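You operate a simulated robot arm through the tools that you are given. There is no shell and no other tool. Be economical: measure what you need, move in short steps, check, and stop when the job is done.

The job below is to be done with a simulated two-armed robot. You get a single attempt, and the scene is never put back.

TASK
Clamp the plaster tray on the shaker and shake the bubbles out at speed 2.
Fine: then dial to 0, clamp open, shaker switch off.

Only the result counts: the job must be done as asked and must still hold three seconds after the hand-in. Knocking over, shifting, dropping, spilling or breaking anything else fails it.

THE ROBOT
Two 7-joint arms with two-finger parallel grippers on one trunk, on a base that drives. Base frame: it is fixed to the floor where the robot stands at the start and does not move with it; the origin is under the middle of the robot, x ahead of it, y to its left, z up. Units: mm, rad, N and s.
The left shoulder is at the start at [70, 133, 1126], the right one opposite. With the tool pointing down near the work surface each hand reaches from about 180 to 640 mm from the robot's upright axis, wherever it stands, measured 20 degrees to its own side. Places, roughly: blue air key [200, -800, 800]; drawer heater switch [200, -900, 800]; ejector switch [200, -300, 800]; gauge switch [900, -900, 800]; green jog key [900, -700, 800]; pump switch [200, -700, 800]; shaker dial [900, -600, 800]; shaker switch [900, -700, 800]; sliding clamp [900, -300, 900]; top of the shaker plate [700, -300, 900]; white read key [900, -1000, 800]; yellow key by the pump switch [200, -500, 800]; yellow key by the yellow frame [200, -100, 800]. Payload 1.57 kg a hand.
Tool frame (each hand has its own): the origin (TCP) lies between the finger pads and is the grasp point; the fingertips stand 30 mm ahead of it; z points along the fingers, y is the line along which they close. Largest opening 80 mm; finger width 17, thickness 12; the body of the gripper, 40 by 82 mm, starts 80 mm behind the TCP.
Orientation is that of the tool frame in the base frame, as a unit quaternion [x, y, z, w]. With the fingers straight down and closing along the base's y, the tool's x points along the base's -x, its y along +y and its z along -z.

THE INTERFACE
- The arms move only by the tool send_rows. It takes "left_rows", "right_rows" or both (then of equal length, played together; a hand with none holds still); each is a list of rows, each an object of numbers (a shift or turn left out is 0, a gripper value left out holds the last): "rx", "ry", "rz": the turn, a rotation vector about the tool's x, y, z in rad; "tx", "ty", "tz": the shift along the tool's x, y, z in mm; "claw": the gripper command, from -1 (shut) to 1 (fully open), values between in proportion. In form: [{"rx": .., "ry": .., "rz": .., "tx": .., "ty": .., "tz": .., "claw": ..}, ...]. A call has 1 to 20 rows; each row shifts and turns the commanded pose from where the row before left it, along the tool's axes as they then stand. A row lasts 0.2 s, in which the tool goes at most 50 mm and 0.15 rad; a call with a longer step from one row to the next is refused whole, and so is a gripper value outside its range. Where a pose cannot be reached the arm comes as near as it can. A force on the tool above 40 N (or 10 N above the force at the start of the call, whichever is more), or a blocked arm, ends the call early, and 0.2 s more pass. The fingers move at their own pace (about 153 mm/s each) and stop on an object; they squeeze with about 22 N. The grip force told is the motor's: it shows also when the fingers shut on nothing. Time passes only in rows, and 0.2 s behind the last, so rows that do not move let the fingers close. The reply holds the time, the measured pose of the TCP, the force on the tool along the base axes, the opening and the grip force, in the units named above and with some noise, with the torque about the TCP (base axes, N m) and any sound that the robot's microphone picked up, and new pictures: "show" is both (left out), scene, wrist or none (wrist: the cameras of the hands that moved).
- Cameras (640 x 400 px; columns grow to the right, rows downward): "scene" is now at [137.6, -22.8, 1353.9]; the picture's right is [-0.27, -0.96, 0.00], its down [-0.57, 0.16, -0.81] and it looks along [0.78, -0.22, -0.59] (base axes); focal length 214 px, centre (320, 200). "left" rides on the left gripper at [72, 7, -122] in its tool frame; the picture's right is [-0.09, 1.00, 0.00], its down [-0.84, -0.08, -0.54] and it looks along [-0.54, -0.05, 0.84] (tool axes); focal length 238 px, centre (320, 200). "right" rides on the right gripper at [72, -7, -122] in its tool frame; the picture's right is [0.09, 1.00, 0.00], its down [-0.84, 0.08, -0.54] and it looks along [-0.54, 0.05, 0.84] (tool axes); focal length 238 px, centre (320, 200). There is no depth. A picture from a camera that has moved, and an enlarged one, comes with that camera's place and axes in the base frame and with its lens.
- lift_body(by): slides the trunk up (or, below 0, down) by that many mm; the arms and the scene camera ride with it, the base frame stays. It gives what a move gives, with no picture.
- roll_base(legs): drives the robot by 1 to 6 legs, each [ahead, left, turn to the left] in mm, mm and rad, along the robot's own axes; the way and the turn of a leg run together, so that a leg with both is an arc; at most 1500 mm and 3.142 rad a leg. The arms and the cameras ride along, it lands a little off, and it stops where it bumps. It gives what a move gives, and a new picture of the scene camera.
- turn_head(pan, tilt): turns the head with the scene camera to pan (to the left, within 1.501 rad either way) and tilt (down, from -0.506 to 1.204), counted from straight ahead of the robot. It gives what a move gives, and a new picture of the scene camera.
- zoom(camera, box): a new picture of the part [left, top, right, bottom] of that camera's present view, enlarged. No time passes.
- finish_job(): hands the job in; it is judged then, once.

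Work in short steps. Places have to be worked out from the pictures, the camera data and where the tool is seen: move nearer, look again, correct. Check each grasp and each placing, and mend what went wrong. You have 120 turns and 260 pictures in all, those below and enlarged ones among them. Open the grippers and draw the arms clear of the work before you hand the job in, unless the task says otherwise; then end with one line.

The tools are called after "Emit:" by a JSON object that holds its "api" and its "payload". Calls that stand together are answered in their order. send_rows: Moves the arms, as the interface text tells. Its arguments: {"type":"object","properties":{"left_rows":{"type":"array","items":{"type":"object","properties":{"rx":{"type":"number"},"ry":{"type":"number"},"rz":{"type":"number"},"tx":{"type":"number"},"ty":{"type":"number"},"tz":{"type":"number"},"claw":{"type":"number"}}}},"right_rows":{"type":"array","items":{"type":"object","properties":{"rx":{"type":"number"},"ry":{"type":"number"},"rz":{"type":"number"},"tx":{"type":"number"},"ty":{"type":"number"},"tz":{"type":"number"},"claw":{"type":"number"}}}},"show":{"type":"string","enum":["both","scene","wrist","none"]}},"required":[]} The other tools are called the same way: lift_body (by) slides the trunk up or down; roll_base (legs) drives the base; turn_head (pan, tilt) turns the head that bears the scene camera; zoom (camera, box) takes an enlarged picture of a part of a camera's view; finish_job () hands the job in.

At the start:

```text
time_s: 0.0
left_position: [387.7, 45.4, 1271.8]
left_orientation: [-0.001, 1.0, -0.001, 0.0]
left_contact_force: [0.1, 1.0, 0.5]
left_ft_torque: [0.01, -0.01, -0.02]
left_finger_gap: 80.0
left_grasp_force: 0.1
right_position: [378.2, -241.8, 1258.6]
right_orientation: [0.0, 1.0, 0.001, 0.0]
right_contact_force: [-0.4, -0.3, 0.0]
right_ft_torque: [0.0, 0.01, -0.02]
right_finger_gap: 80.0
right_grasp_force: 0.1
trunk travel left (down, up): [-700.0, 240.0]
robot x, y, heading: [1.9, 1.8, 0.003]
head pan, tilt: [-0.278, 0.632]
```

scene: 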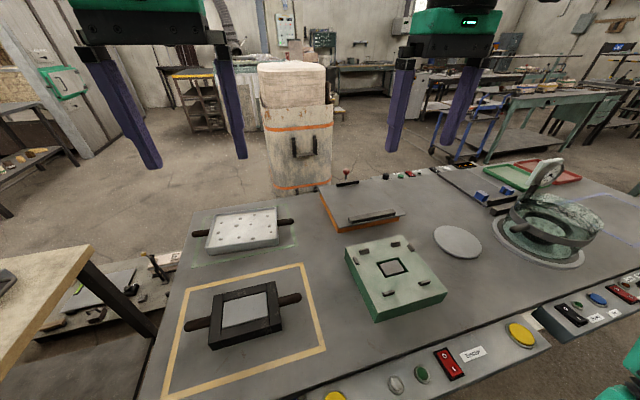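
right: 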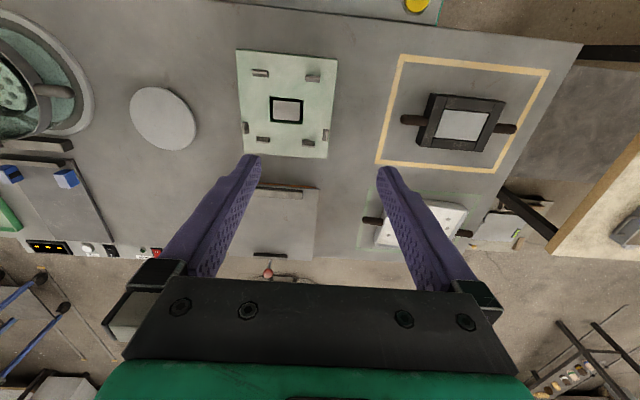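
left: 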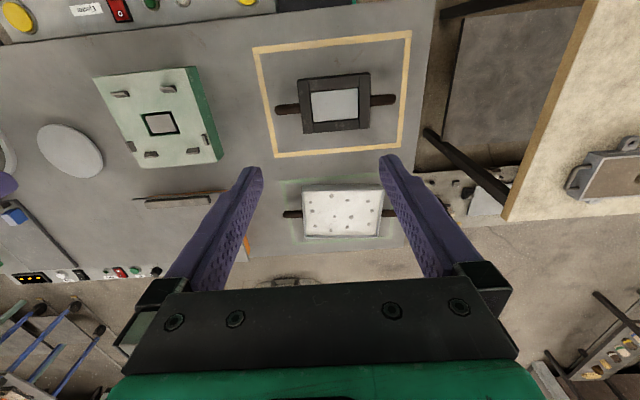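

The white bubbled tray stands at upper left; the shaker seems to be the orange-edged plate. I look closer.

Emit:
{"api": "zoom", "payload": {"camera": "scene", "box": [170, 150, 490, 350]}}

Emit:
{"api": "zoom", "payload": {"camera": "scene", "box": [300, 150, 460, 250]}}

Emit:
{"api": "zoom", "payload": {"camera": "right", "box": [0, 180, 320, 380]}}

```text
2.00 times, centred on (330, 250) of scene
camera zoom: at [137.6, -22.8, 1353.9], right [-0.27, -0.96, 0.0], down [-0.57, 0.16, -0.81], along [0.78, -0.22, -0.59], focal length 429 px, centre (300, 100)
```

zoom: 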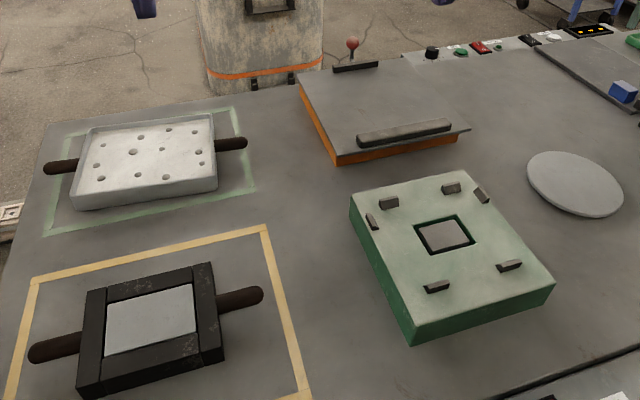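

```text
4.00 times, centred on (380, 200) of scene
camera zoom: at [137.6, -22.8, 1353.9], right [-0.27, -0.96, 0.0], down [-0.57, 0.16, -0.81], along [0.78, -0.22, -0.59], focal length 858 px, centre (80, 200)
```

zoom: 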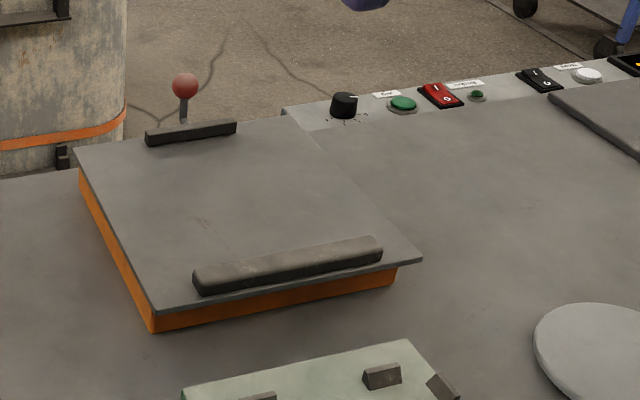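

```text
2.00 times, centred on (160, 280) of right
camera zoom: at [306.6, -250.5, 1381.9], right [-0.09, 1.0, 0.0], down [0.84, 0.08, 0.54], along [0.54, 0.05, -0.84], focal length 477 px, centre (640, 40)
```

zoom: 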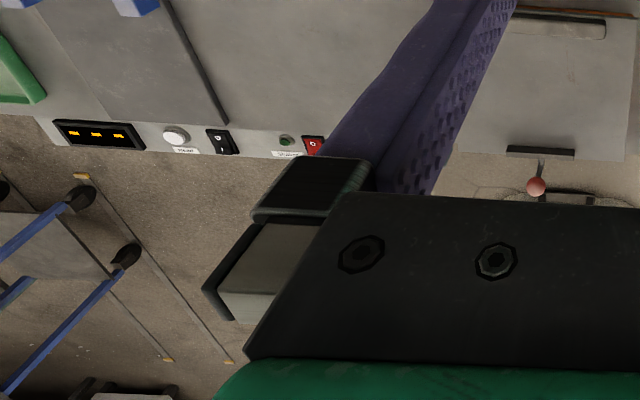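

Shaker plate is roughly x 610–860, y −460…−217; the tray is near (700, 80). I look round to see where the base can drive.

Emit:
{"api": "turn_head", "payload": {"pan": -1.2, "tilt": 0.6}}

Emit:
{"api": "turn_head", "payload": {"pan": 1.0, "tilt": 0.6}}

Emit:
{"api": "turn_head", "payload": {"pan": 0.0, "tilt": 1.15}}

Emit:
{"api": "turn_head", "payload": {"pan": -0.1, "tilt": 0.2}}

```text
time_s: 1.2
left_position: [386.8, 44.7, 1270.0]
left_orientation: [-0.001, 1.0, -0.001, 0.0]
left_contact_force: [0.4, 0.3, 0.1]
left_ft_torque: [-0.01, 0.04, -0.01]
left_finger_gap: 79.9
left_grasp_force: 0.1
right_position: [378.5, -240.6, 1258.5]
right_orientation: [0.0, 1.0, 0.001, 0.0]
right_contact_force: [-0.5, -0.4, -0.1]
right_ft_torque: [0.06, 0.01, 0.02]
right_finger_gap: 80.1
right_grasp_force: 0.1
trunk travel left (down, up): [-700.0, 240.0]
robot x, y, heading: [1.3, 0.3, -0.0]
head pan, tilt: [-1.201, 0.6]
camera scene: at [85.6, -81.2, 1356.7], right [-0.93, -0.36, 0.0], down [-0.2, 0.53, -0.82], along [0.3, -0.77, -0.57], focal length 214 px, centre (320, 200)
```

scene: 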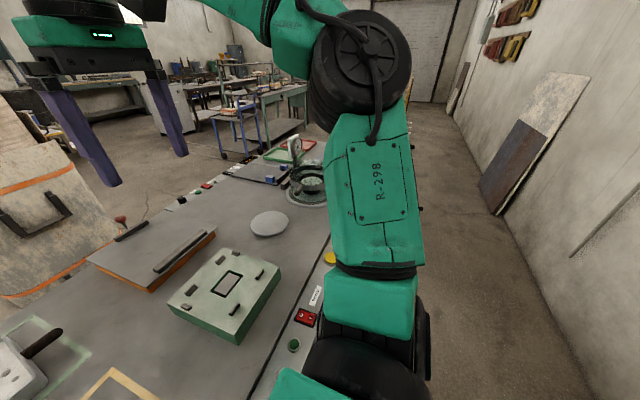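

```text
time_s: 3.3
left_position: [386.5, 46.3, 1272.1]
left_orientation: [0.0, 1.0, 0.0, 0.0]
left_contact_force: [0.7, -0.7, -0.5]
left_ft_torque: [-0.02, 0.02, -0.02]
left_finger_gap: 79.9
left_grasp_force: 0.1
right_position: [379.5, -242.4, 1258.9]
right_orientation: [0.0, 1.0, 0.002, 0.0]
right_contact_force: [-0.2, -0.3, 0.9]
right_ft_torque: [0.02, 0.02, -0.01]
right_finger_gap: 80.1
right_grasp_force: 0.1
trunk travel left (down, up): [-700.0, 240.0]
robot x, y, heading: [1.3, 0.4, 0.004]
head pan, tilt: [1.0, 0.6]
camera scene: at [101.4, 75.5, 1356.7], right [0.84, -0.54, 0.0], down [-0.31, -0.48, -0.83], along [0.45, 0.69, -0.56], focal length 214 px, centre (320, 200)
```

scene: 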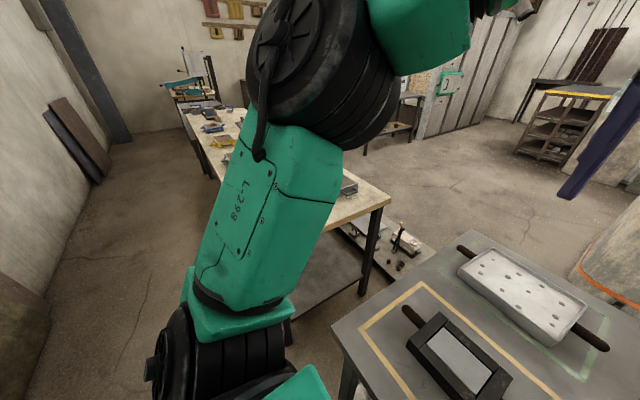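

```text
time_s: 4.6
left_position: [387.3, 44.8, 1271.8]
left_orientation: [-0.001, 1.0, -0.001, 0.0]
left_contact_force: [0.5, 0.1, -0.4]
left_ft_torque: [0.03, 0.02, -0.01]
left_finger_gap: 80.0
left_grasp_force: 0.1
right_position: [378.6, -242.1, 1259.7]
right_orientation: [0.0, 1.0, 0.001, 0.0]
right_contact_force: [-0.7, -0.3, -0.8]
right_ft_torque: [-0.03, 0.03, 0.03]
right_finger_gap: 80.0
right_grasp_force: 0.0
trunk travel left (down, up): [-700.0, 240.0]
robot x, y, heading: [-1.2, 2.0, 0.001]
head pan, tilt: [0.0, 1.15]
camera scene: at [113.2, 1.2, 1315.0], right [0.0, -1.0, 0.0], down [-0.91, 0.0, -0.41], along [0.41, 0.0, -0.91], focal length 214 px, centre (320, 200)
```

scene: 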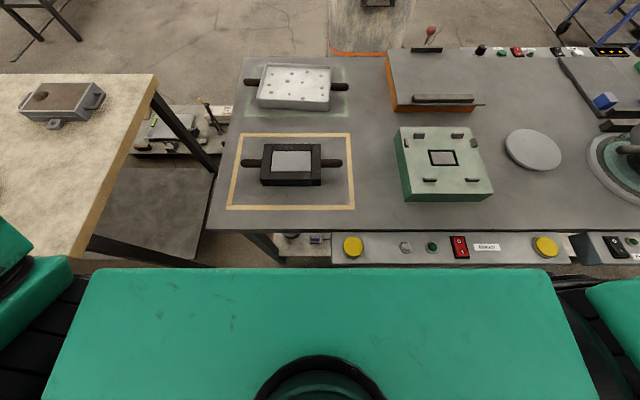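

```text
time_s: 5.8
left_position: [387.2, 46.2, 1270.9]
left_orientation: [-0.001, 1.0, -0.001, 0.0]
left_contact_force: [-0.2, -0.6, 0.2]
left_ft_torque: [0.01, -0.01, 0.0]
left_finger_gap: 80.3
left_grasp_force: 0.1
right_position: [379.1, -241.4, 1259.1]
right_orientation: [0.0, 1.0, 0.0, 0.0]
right_contact_force: [0.3, 0.0, 0.0]
right_ft_torque: [0.01, 0.01, -0.03]
right_finger_gap: 80.3
right_grasp_force: 0.2
trunk travel left (down, up): [-700.0, 240.0]
robot x, y, heading: [-1.0, 0.3, 0.003]
head pan, tilt: [-0.099, 0.201]
camera scene: at [146.3, -8.1, 1393.3], right [-0.1, -1.0, 0.0], down [-0.2, 0.02, -0.98], along [0.97, -0.1, -0.2], focal length 214 px, centre (320, 200)
```

scene: 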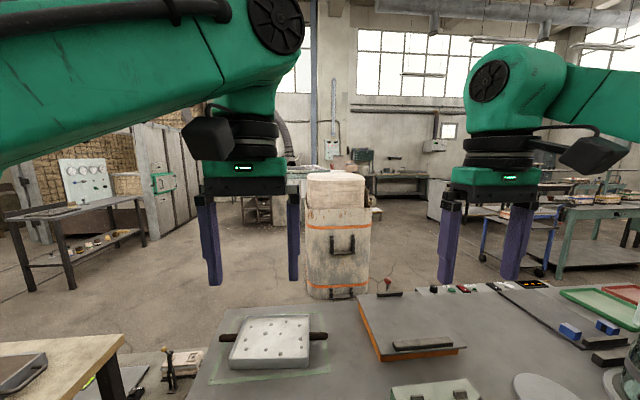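

The left side is blocked by a bench and a low trolley, while the far strip (dial, switch) needs working from the far side. I back off, turn to face −y, and look at the way round the right end.

Emit:
{"api": "roll_base", "payload": {"legs": [[-250, 0, 0], [0, 0, -1.571]]}}

Emit:
{"api": "turn_head", "payload": {"pan": 0.3, "tilt": 0.5}}

```text
time_s: 11.4
left_position: [-198.1, -383.4, 1270.8]
left_orientation: [0.697, 0.717, -0.001, -0.001]
left_contact_force: [0.3, -0.1, -0.4]
left_ft_torque: [0.03, -0.01, 0.0]
left_finger_gap: 80.0
left_grasp_force: 0.1
right_position: [-485.0, -384.4, 1258.7]
right_orientation: [0.697, 0.717, 0.001, 0.001]
right_contact_force: [0.1, 0.3, -0.3]
right_ft_torque: [0.01, -0.03, 0.0]
right_finger_gap: 80.0
right_grasp_force: 0.1
trunk travel left (down, up): [-700.0, 240.0]
robot x, y, heading: [-257.8, 2.5, -1.541]
head pan, tilt: [-0.099, 0.201]
camera scene: at [-256.4, -141.4, 1393.4], right [-1.0, 0.07, 0.0], down [0.01, 0.2, -0.98], along [-0.07, -0.98, -0.2], focal length 214 px, centre (320, 200)
```

scene: 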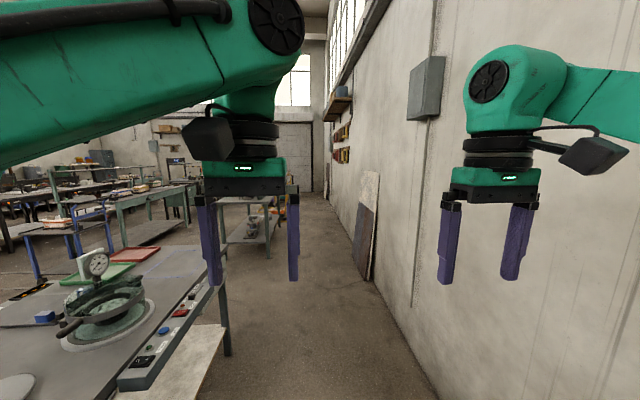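

```text
time_s: 12.2
left_position: [-197.9, -385.0, 1270.5]
left_orientation: [0.697, 0.717, -0.001, -0.001]
left_contact_force: [-0.3, -0.5, 0.3]
left_ft_torque: [0.03, 0.0, 0.06]
left_finger_gap: 79.9
left_grasp_force: 0.0
right_position: [-485.4, -385.3, 1260.4]
right_orientation: [0.697, 0.717, 0.001, 0.0]
right_contact_force: [0.0, 0.9, 0.2]
right_ft_torque: [0.02, -0.01, -0.05]
right_finger_gap: 80.0
right_grasp_force: 0.0
trunk travel left (down, up): [-700.0, 240.0]
robot x, y, heading: [-254.7, -2.0, -1.541]
head pan, tilt: [0.3, 0.499]
camera scene: at [-220.7, -134.5, 1365.8], right [-0.95, -0.32, 0.0], down [-0.15, 0.45, -0.88], along [0.28, -0.83, -0.48], focal length 214 px, centre (320, 200)
```

scene: 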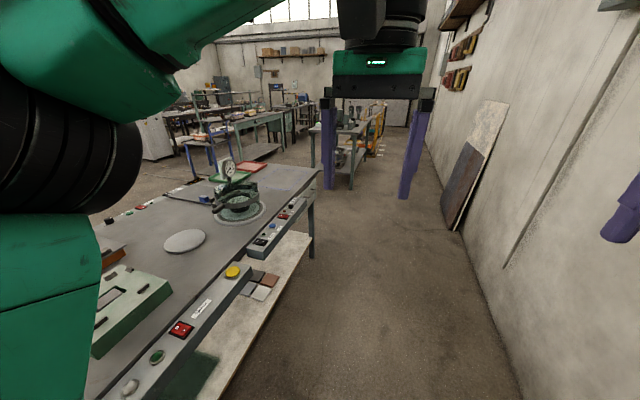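

The table ends near y≈−1450 and the corridor is clear to about y −3000. I drive along it, then strafe past the table's right end.

Emit:
{"api": "roll_base", "payload": {"legs": [[1400, 0, -0.03], [650, 0, 0]]}}

Emit:
{"api": "turn_head", "payload": {"pan": 1.1, "tilt": 0.5}}

```text
time_s: 22.6
left_position: [-291.9, -2478.2, 1272.0]
left_orientation: [0.728, 0.685, 0.0, -0.001]
left_contact_force: [-0.4, -0.5, 0.4]
left_ft_torque: [0.03, 0.01, 0.0]
left_finger_gap: 80.2
left_grasp_force: 0.0
right_position: [-577.5, -2452.5, 1260.2]
right_orientation: [0.728, 0.686, 0.0, 0.001]
right_contact_force: [-0.9, 0.0, 0.2]
right_ft_torque: [0.0, 0.02, 0.01]
right_finger_gap: 79.8
right_grasp_force: 0.1
trunk travel left (down, up): [-700.0, 240.0]
robot x, y, heading: [-313.3, -2091.8, -1.637]
head pan, tilt: [0.3, 0.499]
camera scene: at [-291.8, -2227.4, 1365.9], right [-0.97, -0.23, 0.0], down [-0.11, 0.46, -0.88], along [0.21, -0.85, -0.48], focal length 214 px, centre (320, 200)
```

scene: 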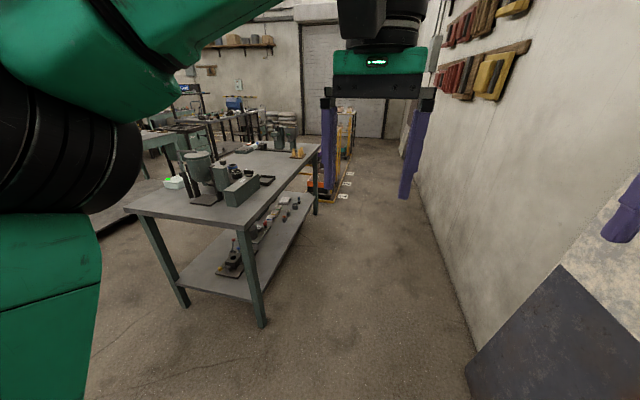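

```text
time_s: 23.8
left_position: [-293.4, -2479.8, 1270.4]
left_orientation: [0.728, 0.685, 0.0, 0.0]
left_contact_force: [-0.1, -0.4, 0.1]
left_ft_torque: [0.04, -0.01, 0.02]
left_finger_gap: 80.0
left_grasp_force: 0.1
right_position: [-578.4, -2453.4, 1260.6]
right_orientation: [0.729, 0.685, 0.001, 0.001]
right_contact_force: [-0.1, 0.7, -0.2]
right_ft_torque: [-0.02, 0.0, 0.01]
right_finger_gap: 79.9
right_grasp_force: 0.1
trunk travel left (down, up): [-700.0, 240.0]
robot x, y, heading: [-312.5, -2092.6, -1.635]
head pan, tilt: [1.1, 0.499]
camera scene: at [-234.9, -2186.1, 1365.8], right [-0.51, -0.86, 0.0], down [-0.41, 0.24, -0.88], along [0.76, -0.45, -0.48], focal length 214 px, centre (320, 200)
```

scene: 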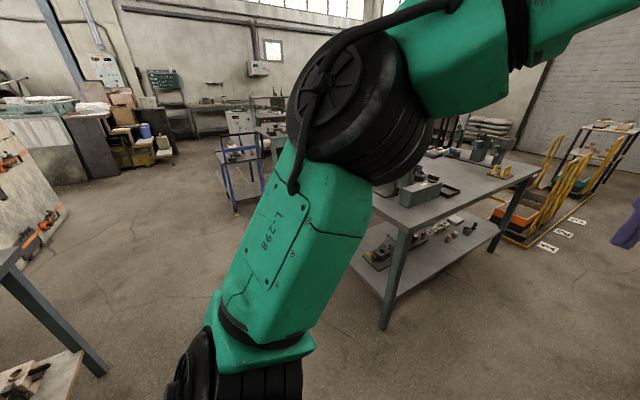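

The passage between the tables (y −1460 to −2950) is free. I straighten, strafe to x≈1350, and turn to face −x.

Emit:
{"api": "roll_base", "payload": {"legs": [[0, 0, 0.064], [0, 1500, 0], [0, 170, 0], [0, 0, -1.571]]}}

Emit:
{"api": "turn_head", "payload": {"pan": -0.9, "tilt": 0.6}}

```text
time_s: 36.6
left_position: [977.9, -2160.9, 1271.3]
left_orientation: [1.0, -0.031, 0.0, 0.0]
left_contact_force: [0.8, 0.0, -0.6]
left_ft_torque: [0.01, 0.01, -0.01]
left_finger_gap: 80.1
left_grasp_force: 0.0
right_position: [1003.5, -1875.2, 1259.7]
right_orientation: [1.0, -0.032, 0.0, 0.001]
right_contact_force: [-0.4, -0.3, -0.5]
right_ft_torque: [0.01, -0.01, 0.04]
right_finger_gap: 79.7
right_grasp_force: 0.2
trunk travel left (down, up): [-700.0, 240.0]
robot x, y, heading: [1366.4, -2140.5, 3.084]
head pan, tilt: [1.1, 0.499]
camera scene: at [1273.3, -2212.9, 1365.7], right [-0.86, 0.51, 0.0], down [0.24, 0.41, -0.88], along [-0.45, -0.76, -0.48], focal length 214 px, centre (320, 200)
```

scene: 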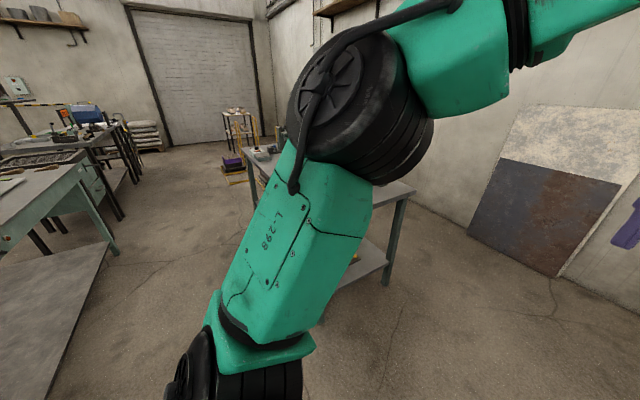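

```text
time_s: 38.5
left_position: [977.0, -2160.0, 1270.8]
left_orientation: [1.0, -0.03, 0.0, -0.001]
left_contact_force: [0.2, -0.1, -0.3]
left_ft_torque: [0.01, -0.01, 0.03]
left_finger_gap: 80.0
left_grasp_force: 0.1
right_position: [1002.8, -1875.2, 1259.3]
right_orientation: [1.0, -0.031, 0.0, 0.001]
right_contact_force: [0.3, 0.2, -0.6]
right_ft_torque: [0.0, -0.03, 0.03]
right_finger_gap: 79.6
right_grasp_force: 0.0
trunk travel left (down, up): [-700.0, 240.0]
robot x, y, heading: [1362.7, -2141.2, 3.078]
head pan, tilt: [-0.901, 0.6]
camera scene: at [1269.0, -2061.8, 1356.7], right [0.82, 0.57, 0.0], down [0.32, -0.46, -0.83], along [-0.47, 0.68, -0.56], focal length 214 px, centre (320, 200)
```

scene: 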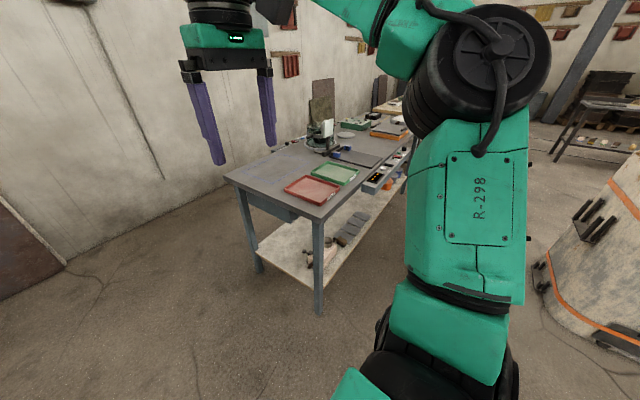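

The back side is free. I straighten and strafe along it to about y=−600 to inspect the controls.

Emit:
{"api": "roll_base", "payload": {"legs": [[0, 0, 0.062], [0, -1500, 0]]}}

Emit:
{"api": "turn_head", "payload": {"pan": -0.1, "tilt": 0.85}}

```text
time_s: 46.5
left_position: [993.1, -655.6, 1270.6]
left_orientation: [1.0, -0.009, 0.0, 0.0]
left_contact_force: [-0.6, -0.4, -0.7]
left_ft_torque: [-0.01, 0.01, 0.04]
left_finger_gap: 80.0
left_grasp_force: 0.1
right_position: [1007.1, -369.7, 1259.7]
right_orientation: [1.0, -0.01, -0.001, 0.001]
right_contact_force: [-0.3, -0.8, 0.6]
right_ft_torque: [0.0, -0.01, 0.0]
right_finger_gap: 80.1
right_grasp_force: 0.0
trunk travel left (down, up): [-700.0, 240.0]
robot x, y, heading: [1378.2, -619.4, 3.126]
head pan, tilt: [-0.901, 0.6]
camera scene: at [1279.9, -545.8, 1356.7], right [0.8, 0.61, 0.0], down [0.34, -0.45, -0.83], along [-0.5, 0.66, -0.56], focal length 214 px, centre (320, 200)
```

scene: 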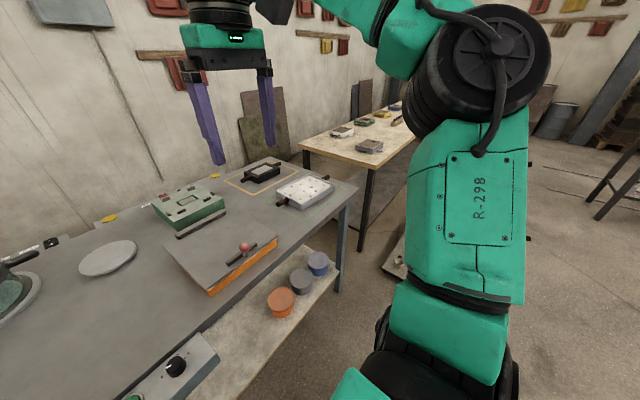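

```text
time_s: 47.6
left_position: [994.0, -656.8, 1271.4]
left_orientation: [1.0, -0.009, 0.0, -0.001]
left_contact_force: [-0.3, 0.7, -0.5]
left_ft_torque: [0.03, 0.04, 0.01]
left_finger_gap: 80.1
left_grasp_force: 0.1
right_position: [1005.7, -368.4, 1258.4]
right_orientation: [1.0, -0.009, -0.001, 0.001]
right_contact_force: [-0.1, 0.3, -0.4]
right_ft_torque: [0.02, 0.03, 0.04]
right_finger_gap: 80.0
right_grasp_force: 0.2
trunk travel left (down, up): [-700.0, 240.0]
robot x, y, heading: [1380.5, -617.8, 3.128]
head pan, tilt: [-0.099, 0.85]
camera scene: at [1255.8, -606.5, 1335.8], right [0.12, 0.99, 0.0], down [0.75, -0.09, -0.66], along [-0.66, 0.08, -0.75], focal length 214 px, centre (320, 200)
```

scene: 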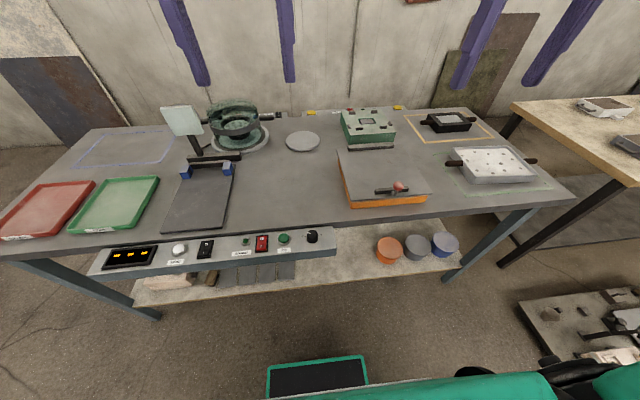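

Emit:
{"api": "zoom", "payload": {"camera": "scene", "box": [220, 215, 348, 295]}}

Emit:
{"api": "zoom", "payload": {"camera": "scene", "box": [320, 120, 480, 220]}}

Emit:
{"api": "zoom", "payload": {"camera": "scene", "box": [410, 110, 570, 210]}}

```text
5.00 times, centred on (284, 255) of scene
camera zoom: at [1255.8, -606.5, 1335.8], right [0.12, 0.99, 0.0], down [0.75, -0.09, -0.66], along [-0.66, 0.08, -0.75], focal length 1072 px, centre (500, -75)
```

zoom: 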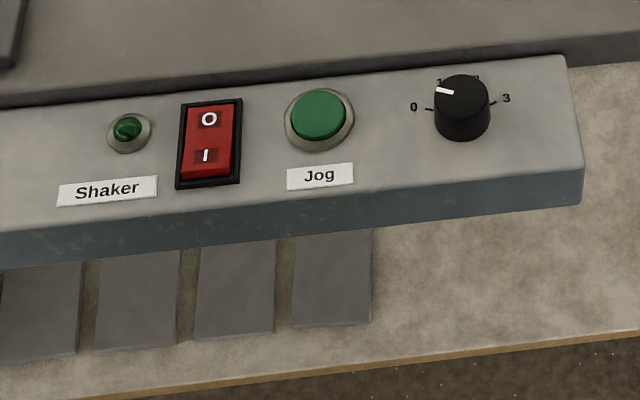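

```text
4.00 times, centred on (400, 170) of scene
camera zoom: at [1255.8, -606.5, 1335.8], right [0.12, 0.99, 0.0], down [0.75, -0.09, -0.66], along [-0.66, 0.08, -0.75], focal length 858 px, centre (0, 320)
```

zoom: 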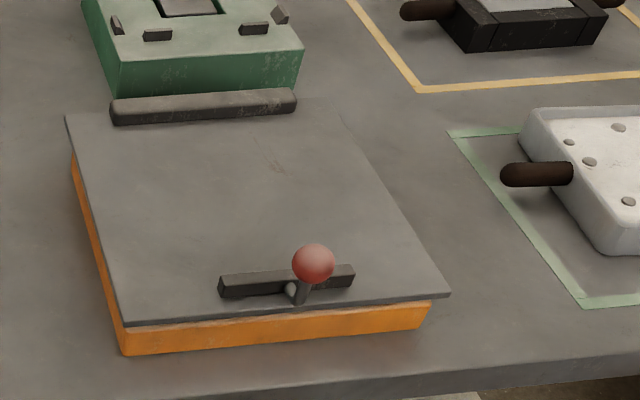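

```text
4.00 times, centred on (490, 160) of scene
camera zoom: at [1255.8, -606.5, 1335.8], right [0.12, 0.99, 0.0], down [0.75, -0.09, -0.66], along [-0.66, 0.08, -0.75], focal length 858 px, centre (-360, 360)
```

zoom: 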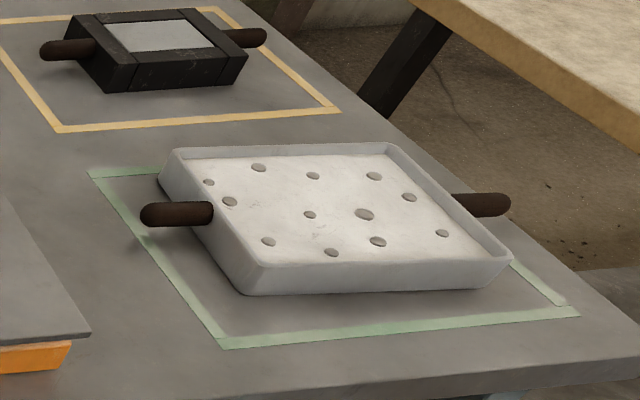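

The shaker is off (lamp dark), dial at 1; plate top ≈866, table ≈817, tray centre ≈(719, 78) with handles along y at z≈845. I drive to face the tray at x≈1270, y≈80.

Emit:
{"api": "roll_base", "payload": {"legs": [[0, -698, 0.014], [110, 0, 0]]}}

Emit:
{"api": "turn_head", "payload": {"pan": 0.0, "tilt": 0.85}}

```text
time_s: 52.2
left_position: [889.3, 28.3, 1272.5]
left_orientation: [1.0, -0.001, -0.001, -0.001]
left_contact_force: [-0.8, -0.8, -0.1]
left_ft_torque: [0.03, 0.02, -0.01]
left_finger_gap: 80.1
left_grasp_force: 0.0
right_position: [898.5, 313.9, 1260.0]
right_orientation: [1.0, -0.002, -0.001, 0.001]
right_contact_force: [-0.6, 0.1, 0.3]
right_ft_torque: [0.0, 0.05, -0.01]
right_finger_gap: 79.9
right_grasp_force: 0.0
trunk travel left (down, up): [-700.0, 240.0]
robot x, y, heading: [1267.3, 71.3, 3.139]
head pan, tilt: [-0.099, 0.85]
camera scene: at [1151.2, 81.4, 1336.0], right [0.1, 0.99, 0.0], down [0.75, -0.08, -0.66], along [-0.66, 0.07, -0.75], focal length 214 px, centre (320, 200)
```

scene: 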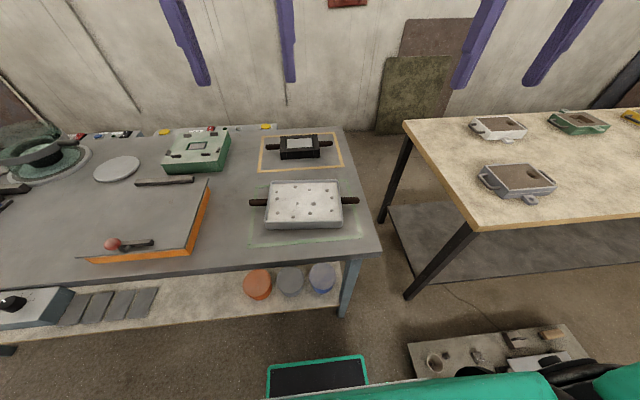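

```text
time_s: 52.9
left_position: [887.2, 27.6, 1271.7]
left_orientation: [1.0, -0.001, -0.001, -0.001]
left_contact_force: [-0.9, 0.2, 1.3]
left_ft_torque: [0.02, 0.01, 0.04]
left_finger_gap: 80.4
left_grasp_force: 0.0
right_position: [895.0, 314.5, 1260.0]
right_orientation: [1.0, -0.002, 0.0, 0.001]
right_contact_force: [0.3, -0.3, 0.6]
right_ft_torque: [-0.02, -0.02, -0.02]
right_finger_gap: 80.0
right_grasp_force: 0.0
trunk travel left (down, up): [-700.0, 240.0]
robot x, y, heading: [1275.6, 72.1, 3.139]
head pan, tilt: [0.0, 0.85]
camera scene: at [1148.2, 73.4, 1335.7], right [0.0, 1.0, 0.0], down [0.75, 0.0, -0.66], along [-0.66, 0.0, -0.75], focal length 214 px, centre (320, 200)
```

scene: 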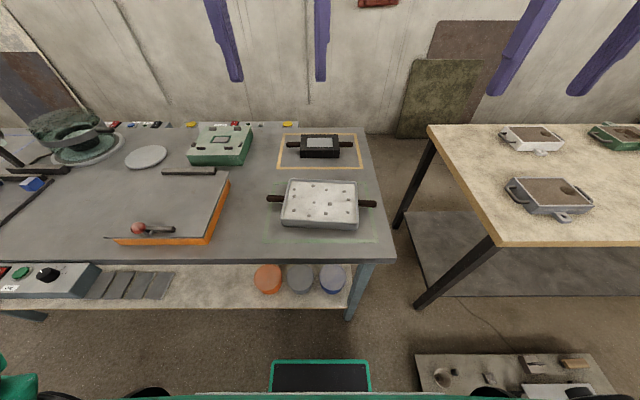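

Both hands go above the handles first (z≈960), then I will turn them to close across the handles.

Emit:
{"api": "send_rows", "payload": {"left_rows": [{"tx": -18, "ty": 9, "tz": 30, "claw": 1}, {"tx": -18, "ty": 9, "tz": 30}, {"tx": -18, "ty": 9, "tz": 30}, {"tx": -18, "ty": 9, "tz": 30}, {"tx": -18, "ty": 9, "tz": 30}, {"tx": -18, "ty": 9, "tz": 30}, {"tx": -18, "ty": 9, "tz": 30}, {"tx": -18, "ty": 9, "tz": 30}, {"tx": -18, "ty": 9, "tz": 30}, {"tx": -18, "ty": 9, "tz": 30}], "right_rows": [{"tx": -16.8, "ty": 9.6, "tz": 29, "claw": 1}, {"tx": -16.8, "ty": 9.6, "tz": 29}, {"tx": -16.8, "ty": 9.6, "tz": 29}, {"tx": -16.8, "ty": 9.6, "tz": 29}, {"tx": -16.8, "ty": 9.6, "tz": 29}, {"tx": -16.8, "ty": 9.6, "tz": 29}, {"tx": -16.8, "ty": 9.6, "tz": 29}, {"tx": -16.8, "ty": 9.6, "tz": 29}, {"tx": -16.8, "ty": 9.6, "tz": 29}, {"tx": -16.8, "ty": 9.6, "tz": 29}], "show": "none"}}

Emit:
{"api": "send_rows", "payload": {"left_rows": [{"rz": 0.149}, {"rz": 0.149}, {"rz": 0.149}, {"rz": 0.149}, {"rz": 0.149}, {"rz": 0.149}, {"rz": 0.149}, {"rz": 0.149}, {"rz": 0.149}, {"rz": 0.149}, {"rz": 0.149}], "right_rows": [{"rz": -0.136}, {"rz": -0.136}, {"rz": -0.136}, {"rz": -0.136}, {"rz": -0.136}, {"rz": -0.136}, {"rz": -0.136}, {"rz": -0.136}, {"rz": -0.136}, {"rz": -0.136}, {"rz": -0.136}]}}

```text
time_s: 55.1
left_position: [704.0, -62.7, 973.5]
left_orientation: [1.0, 0.0, 0.0, -0.001]
left_contact_force: [-0.3, 0.6, 0.3]
left_ft_torque: [0.0, 0.0, 0.01]
left_finger_gap: 79.8
left_grasp_force: 0.0
right_position: [751.1, 236.9, 968.6]
right_orientation: [1.0, -0.002, 0.0, 0.001]
right_contact_force: [-0.1, 0.2, -0.2]
right_ft_torque: [0.01, -0.02, -0.01]
right_finger_gap: 79.9
right_grasp_force: 0.1
right hand out of reach, approached as far as the arm can: row 9, 10
trunk travel left (down, up): [-700.0, 240.0]
robot x, y, heading: [1272.2, 67.8, 3.139]
head pan, tilt: [0.0, 0.85]
```

```text
time_s: 57.5
left_position: [707.6, -61.3, 972.6]
left_orientation: [-0.681, 0.733, 0.001, 0.0]
left_contact_force: [0.2, 0.0, 0.4]
left_ft_torque: [-0.01, 0.03, -0.02]
left_finger_gap: 80.2
left_grasp_force: 0.0
right_position: [1016.5, 100.3, 969.4]
right_orientation: [0.758, 0.653, -0.014, -0.006]
right_contact_force: [0.0, -0.1, 0.6]
right_ft_torque: [0.01, 0.04, 0.0]
right_finger_gap: 80.0
right_grasp_force: 0.0
right hand out of reach, approached as far as the arm can: row 3, 4, 5, 6, 7, 8, 9, 10, 11
trunk travel left (down, up): [-700.0, 240.0]
robot x, y, heading: [1273.0, 72.2, 3.139]
head pan, tilt: [0.0, 0.85]
camera scene: at [1149.5, 73.6, 1335.8], right [0.0, 1.0, 0.0], down [0.75, 0.0, -0.66], along [-0.66, 0.0, -0.75], focal length 214 px, centre (320, 200)
camera right: at [1024.4, 170.8, 1091.1], right [1.0, -0.06, -0.03], down [-0.03, -0.83, 0.55], along [-0.05, -0.55, -0.83], focal length 238 px, centre (320, 200)
camera left: at [695.9, -132.8, 1093.5], right [-0.99, 0.16, 0.0], down [0.14, 0.83, 0.54], along [0.09, 0.54, -0.84], focal length 238 px, centre (320, 200)
```

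scene: 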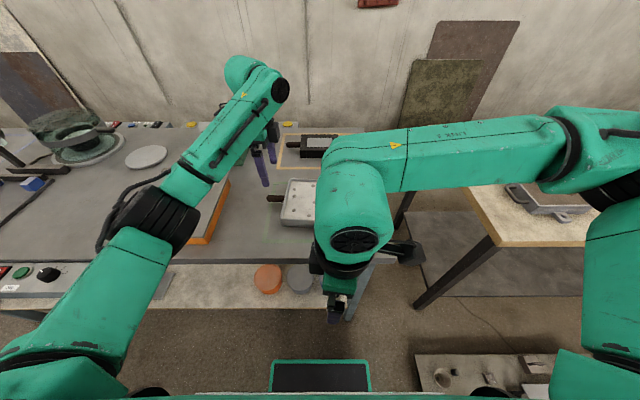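
right: 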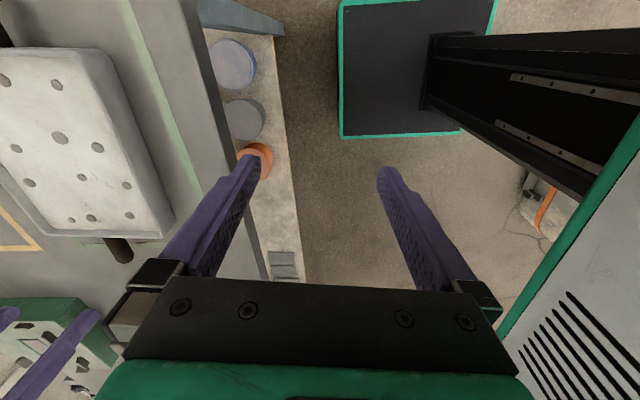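
left: 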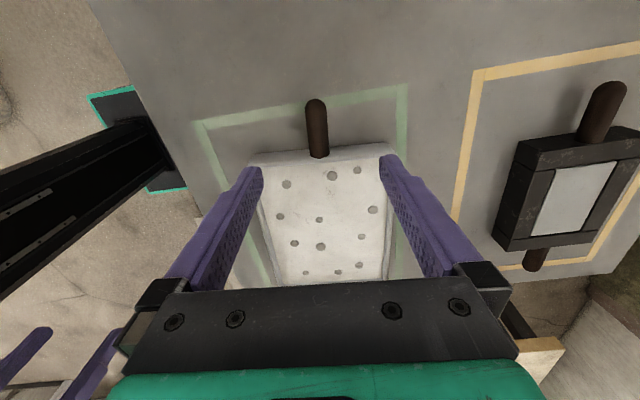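

The right arm hit a limit and folded oddly; the left is well placed. I unwind the right hand upward, away from the table, and look at its configuration.

Emit:
{"api": "send_rows", "payload": {"right_rows": [{"rz": 0.136, "tz": -18}, {"rz": 0.136, "tz": -18}, {"rz": 0.136, "tz": -18}, {"rz": 0.136, "tz": -18}, {"rz": 0.136, "tz": -18}, {"rz": 0.136, "tz": -18}, {"rz": 0.136, "tz": -18}, {"rz": 0.136, "tz": -18}, {"rz": 0.136, "tz": -18}, {"rz": 0.136, "tz": -18}, {"rz": 0.136, "tz": -18}], "show": "scene"}}

```text
time_s: 59.9
left_position: [706.6, -61.0, 971.6]
left_orientation: [-0.681, 0.732, 0.001, 0.001]
left_contact_force: [0.1, 0.0, 0.1]
left_ft_torque: [-0.01, -0.02, -0.02]
left_finger_gap: 80.1
left_grasp_force: 0.0
right_position: [1009.3, 112.7, 1178.5]
right_orientation: [0.999, -0.041, -0.015, 0.008]
right_contact_force: [0.2, -0.4, 0.4]
right_ft_torque: [0.03, 0.01, 0.0]
right_finger_gap: 80.1
right_grasp_force: 0.1
right hand out of reach, approached as far as the arm can: row 11
trunk travel left (down, up): [-700.0, 240.0]
robot x, y, heading: [1274.1, 70.0, 3.138]
head pan, tilt: [0.0, 0.85]
camera scene: at [1150.3, 73.6, 1335.9], right [0.0, 1.0, 0.0], down [0.75, 0.0, -0.66], along [-0.66, 0.0, -0.75], focal length 214 px, centre (320, 200)
```

scene: 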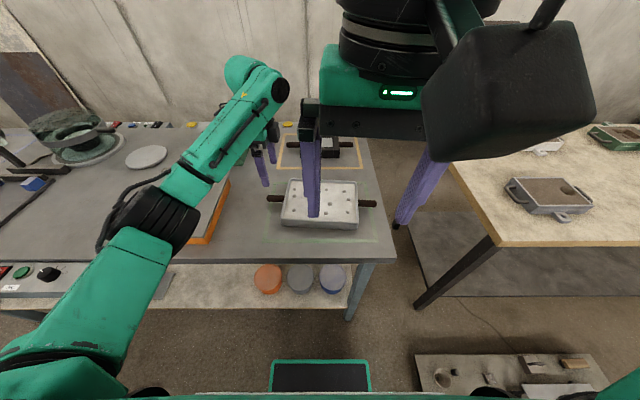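

I move the right hand back out to its own side, near its original posture.

Emit:
{"api": "send_rows", "payload": {"right_rows": [{"ty": -22, "tx": -13, "tz": -8}, {"ty": -22, "tx": -13, "tz": -8}, {"ty": -22, "tx": -13, "tz": -8}, {"ty": -22, "tx": -13, "tz": -8}, {"ty": -22, "tx": -13, "tz": -8}, {"ty": -22, "tx": -13, "tz": -8}, {"ty": -22, "tx": -13, "tz": -8}, {"ty": -22, "tx": -13, "tz": -8}, {"ty": -22, "tx": -13, "tz": -8}, {"ty": -22, "tx": -13, "tz": -8}], "show": "none"}}

Emit:
{"api": "turn_head", "payload": {"pan": -0.6, "tilt": 0.3}}

```text
time_s: 62.1
left_position: [705.9, -61.7, 971.9]
left_orientation: [-0.682, 0.732, 0.0, 0.0]
left_contact_force: [-0.3, 0.5, 0.1]
left_ft_torque: [0.02, -0.02, 0.01]
left_finger_gap: 79.8
left_grasp_force: 0.0
right_position: [899.2, 341.3, 1260.3]
right_orientation: [0.999, -0.037, -0.013, 0.005]
right_contact_force: [0.8, 0.1, -0.2]
right_ft_torque: [-0.01, 0.02, -0.02]
right_finger_gap: 80.0
right_grasp_force: 0.0
trunk travel left (down, up): [-700.0, 240.0]
robot x, y, heading: [1277.2, 72.3, 3.139]
head pan, tilt: [0.0, 0.85]
```

```text
time_s: 63.1
left_position: [706.0, -62.5, 971.5]
left_orientation: [-0.682, 0.732, 0.0, 0.001]
left_contact_force: [-0.3, -0.3, 0.1]
left_ft_torque: [-0.05, 0.0, 0.01]
left_finger_gap: 80.1
left_grasp_force: 0.1
right_position: [899.2, 340.5, 1259.3]
right_orientation: [0.999, -0.038, -0.013, 0.005]
right_contact_force: [0.2, -0.6, 0.1]
right_ft_torque: [-0.01, -0.01, 0.0]
right_finger_gap: 80.2
right_grasp_force: 0.1
trunk travel left (down, up): [-700.0, 240.0]
robot x, y, heading: [1276.0, 72.2, 3.137]
head pan, tilt: [-0.6, 0.3]
camera scene: at [1149.9, 126.0, 1384.1], right [0.57, 0.82, 0.0], down [0.24, -0.17, -0.95], along [-0.79, 0.54, -0.3], focal length 214 px, centre (320, 200)
```

scene: 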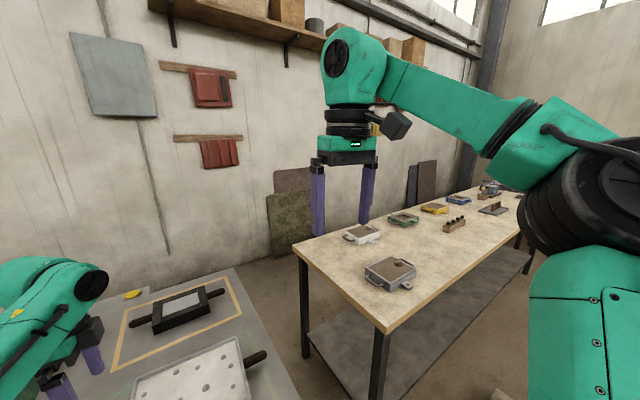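

The right arm looks normal again. I drive 90 mm nearer to the tray and turn the right hand while still high.

Emit:
{"api": "roll_base", "payload": {"legs": [[90, 0, 0.0]]}}

Emit:
{"api": "send_rows", "payload": {"right_rows": [{"rz": -0.14}, {"rz": -0.14}, {"rz": -0.14}, {"rz": -0.14}, {"rz": -0.14}, {"rz": -0.14}, {"rz": -0.14}, {"rz": -0.14}, {"rz": -0.14}, {"rz": -0.14}, {"rz": -0.02}], "show": "scene"}}

```text
time_s: 64.2
left_position: [618.7, -60.6, 973.0]
left_orientation: [-0.681, 0.732, 0.001, 0.0]
left_contact_force: [0.9, 0.0, 0.2]
left_ft_torque: [-0.01, 0.0, -0.02]
left_finger_gap: 80.1
left_grasp_force: 0.0
right_position: [813.9, 341.4, 1260.7]
right_orientation: [0.999, -0.037, -0.015, 0.005]
right_contact_force: [0.1, -0.3, -0.2]
right_ft_torque: [0.03, 0.01, 0.03]
right_finger_gap: 79.9
right_grasp_force: 0.1
trunk travel left (down, up): [-700.0, 240.0]
robot x, y, heading: [1183.5, 76.6, 3.138]
head pan, tilt: [-0.6, 0.3]
camera scene: at [1065.0, 126.5, 1384.4], right [0.57, 0.82, 0.0], down [0.24, -0.17, -0.96], along [-0.79, 0.54, -0.29], focal length 214 px, centre (320, 200)
```

scene: 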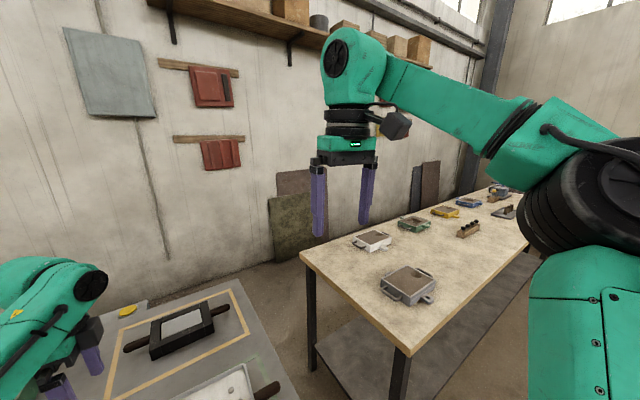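

```text
time_s: 66.6
left_position: [618.4, -61.1, 971.9]
left_orientation: [-0.681, 0.732, 0.0, 0.001]
left_contact_force: [-0.6, -0.4, -0.5]
left_ft_torque: [0.02, -0.03, 0.0]
left_finger_gap: 79.8
left_grasp_force: 0.0
right_position: [942.2, 160.0, 1142.6]
right_orientation: [0.783, 0.622, -0.014, -0.006]
right_contact_force: [-0.5, 0.5, -0.6]
right_ft_torque: [-0.01, 0.0, 0.0]
right_finger_gap: 80.2
right_grasp_force: 0.0
right hand out of reach, approached as far as the arm can: row 1, 2, 3, 4, 5, 6, 7, 8, 9, 10, 11
trunk travel left (down, up): [-700.0, 240.0]
robot x, y, heading: [1190.6, 72.0, 3.133]
head pan, tilt: [-0.6, 0.3]
camera scene: at [1062.8, 126.9, 1384.1], right [0.57, 0.82, 0.0], down [0.24, -0.17, -0.96], along [-0.79, 0.54, -0.3], focal length 214 px, centre (320, 200)
```

scene: 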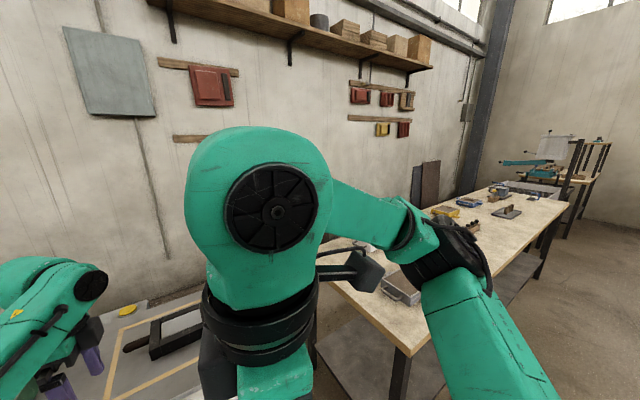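

The right wrist's roll limit lies that way; it must turn the other way (+rz), as the left did. I undo and watch.

Emit:
{"api": "send_rows", "payload": {"right_rows": [{"rz": 0.14, "tz": -10}, {"rz": 0.14, "tz": -10}, {"rz": 0.14, "tz": -10}, {"rz": 0.14, "tz": -10}, {"rz": 0.14, "tz": -10}, {"rz": 0.14, "tz": -10}, {"rz": 0.14, "tz": -10}, {"rz": 0.14, "tz": -10}, {"rz": 0.14, "tz": -10}, {"rz": 0.14, "tz": -10}, {"rz": 0.02, "tz": -10}], "show": "none"}}

```text
time_s: 69.0
left_position: [618.1, -60.3, 972.6]
left_orientation: [-0.681, 0.732, 0.0, 0.001]
left_contact_force: [-0.9, 0.0, 0.7]
left_ft_torque: [0.03, 0.0, 0.01]
left_finger_gap: 79.9
left_grasp_force: 0.1
right_position: [942.5, 161.0, 1252.4]
right_orientation: [0.999, -0.038, -0.014, 0.004]
right_contact_force: [0.1, -0.4, 0.1]
right_ft_torque: [-0.01, -0.01, 0.0]
right_finger_gap: 80.2
right_grasp_force: 0.1
trunk travel left (down, up): [-700.0, 240.0]
robot x, y, heading: [1189.5, 71.8, 3.136]
head pan, tilt: [-0.6, 0.3]
```

Now out to the side, level it, and turn +1.57.

Emit:
{"api": "send_rows", "payload": {"right_rows": [{"ty": -23, "tx": -15, "ry": 0.028, "rx": 0.007}, {"ty": -23, "tx": -15}, {"ty": -23, "tx": -15}, {"ty": -23, "tx": -15}, {"ty": -23, "tx": -15}, {"ty": -23, "tx": -15}, {"rz": 0.143}, {"rz": 0.143}, {"rz": 0.143}, {"rz": 0.143}, {"rz": 0.143}, {"rz": 0.143}, {"rz": 0.143}, {"rz": 0.143}, {"rz": 0.143}, {"rz": 0.143}, {"rz": 0.143}], "show": "scene"}}

```text
time_s: 72.6
left_position: [618.7, -60.4, 972.1]
left_orientation: [-0.681, 0.732, 0.001, 0.0]
left_contact_force: [-0.1, -0.1, -0.1]
left_ft_torque: [0.01, -0.04, 0.0]
left_finger_gap: 80.1
left_grasp_force: 0.1
right_position: [864.8, 305.4, 1253.3]
right_orientation: [-0.678, 0.735, -0.002, -0.002]
right_contact_force: [-0.5, -0.8, -0.8]
right_ft_torque: [0.0, 0.01, 0.03]
right_finger_gap: 80.0
right_grasp_force: 0.0
trunk travel left (down, up): [-700.0, 240.0]
robot x, y, heading: [1183.6, 71.3, 3.137]
head pan, tilt: [-0.6, 0.3]
camera scene: at [1063.0, 126.5, 1384.1], right [0.57, 0.82, 0.0], down [0.24, -0.17, -0.96], along [-0.79, 0.54, -0.3], focal length 214 px, centre (320, 200)
```

scene: 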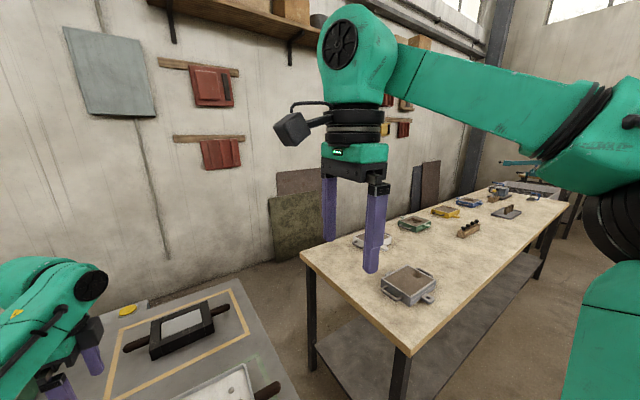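

That works. Now both hands go over the handles at z≈965.

Emit:
{"api": "turn_head", "payload": {"pan": 0.0, "tilt": 0.95}}

Emit:
{"api": "send_rows", "payload": {"left_rows": [{"ty": -8.9, "tx": -0.5}, {"ty": -8.9, "tx": -0.5}, {"ty": -8.9, "tx": -0.5}, {"ty": -8.9, "tx": -0.5}, {"ty": -8.9, "tx": -0.5}, {"ty": -8.9, "tx": -0.5}, {"ty": -8.9, "tx": -0.5}, {"ty": -8.9, "tx": -0.5}, {"ty": -8.9, "tx": -0.5}, {"ty": -8.9, "tx": -0.5}], "right_rows": [{"ty": 12.9, "tx": 9.7, "tz": 29}, {"ty": 12.9, "tx": 9.7, "tz": 29}, {"ty": 12.9, "tx": 9.7, "tz": 29}, {"ty": 12.9, "tx": 9.7, "tz": 29}, {"ty": 12.9, "tx": 9.7, "tz": 29}, {"ty": 12.9, "tx": 9.7, "tz": 29}, {"ty": 12.9, "tx": 9.7, "tz": 29}, {"ty": 12.9, "tx": 9.7, "tz": 29}, {"ty": 12.9, "tx": 9.7, "tz": 29}, {"ty": 12.9, "tx": 9.7, "tz": 29}]}}

```text
time_s: 73.6
left_position: [618.9, -60.7, 970.3]
left_orientation: [-0.682, 0.732, 0.001, 0.0]
left_contact_force: [-0.6, 0.0, -0.2]
left_ft_torque: [-0.01, 0.03, -0.02]
left_finger_gap: 79.9
left_grasp_force: 0.1
right_position: [864.3, 305.0, 1252.8]
right_orientation: [-0.679, 0.734, -0.001, -0.001]
right_contact_force: [-0.8, -0.2, -0.7]
right_ft_torque: [-0.02, 0.01, 0.02]
right_finger_gap: 80.1
right_grasp_force: 0.0
trunk travel left (down, up): [-700.0, 240.0]
robot x, y, heading: [1185.6, 74.1, 3.139]
head pan, tilt: [0.0, 0.949]
camera scene: at [1066.9, 73.9, 1328.3], right [0.01, 1.0, 0.0], down [0.81, 0.0, -0.58], along [-0.58, 0.0, -0.81], focal length 214 px, centre (320, 200)
```

scene: 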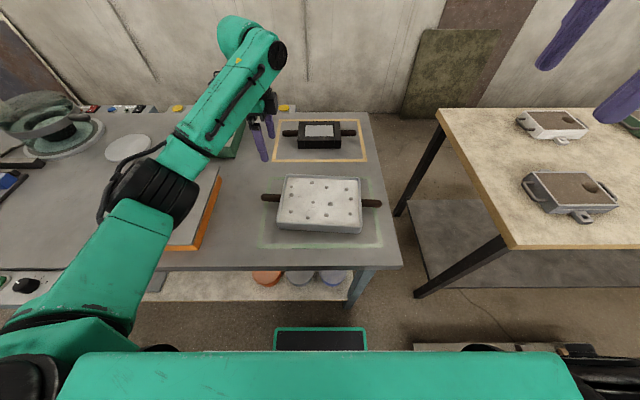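

```text
time_s: 75.8
left_position: [707.4, -61.6, 970.7]
left_orientation: [-0.68, 0.733, -0.001, 0.002]
left_contact_force: [0.0, 0.0, 0.3]
left_ft_torque: [0.02, 0.03, 0.0]
left_finger_gap: 80.1
left_grasp_force: 0.1
right_position: [724.7, 218.1, 961.4]
right_orientation: [-0.679, 0.734, -0.002, -0.001]
right_contact_force: [0.7, 0.4, -0.1]
right_ft_torque: [-0.01, 0.0, -0.02]
right_finger_gap: 79.7
right_grasp_force: 0.0
trunk travel left (down, up): [-700.0, 240.0]
robot x, y, heading: [1184.8, 70.8, 3.136]
head pan, tilt: [0.0, 0.949]
camera scene: at [1065.4, 73.6, 1328.1], right [0.0, 1.0, 0.0], down [0.81, 0.0, -0.58], along [-0.58, 0.0, -0.81], focal length 214 px, centre (320, 200)
camera right: at [725.9, 144.1, 1083.2], right [-1.0, -0.01, 0.0], down [-0.01, 0.84, 0.54], along [-0.01, 0.54, -0.84], focal length 238 px, centre (320, 200)
camera left: at [696.0, -132.7, 1092.5], right [-0.99, 0.16, 0.0], down [0.14, 0.83, 0.54], along [0.09, 0.54, -0.84], focal length 238 px, centre (320, 200)
```

scene: 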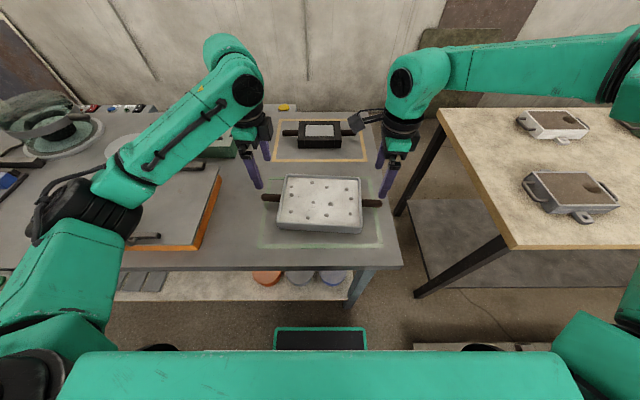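
right: 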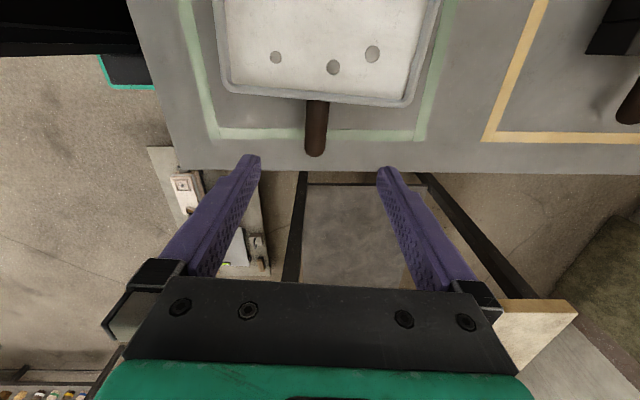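
left: 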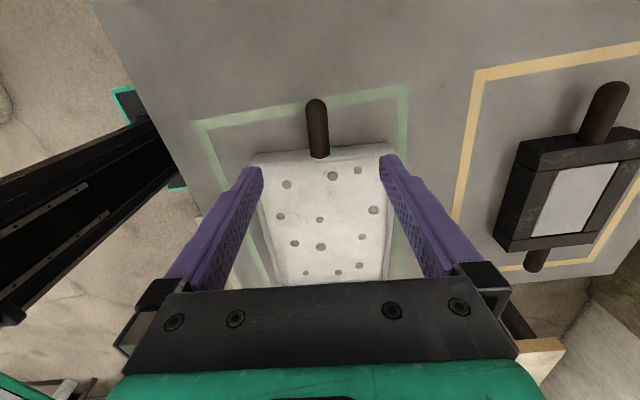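

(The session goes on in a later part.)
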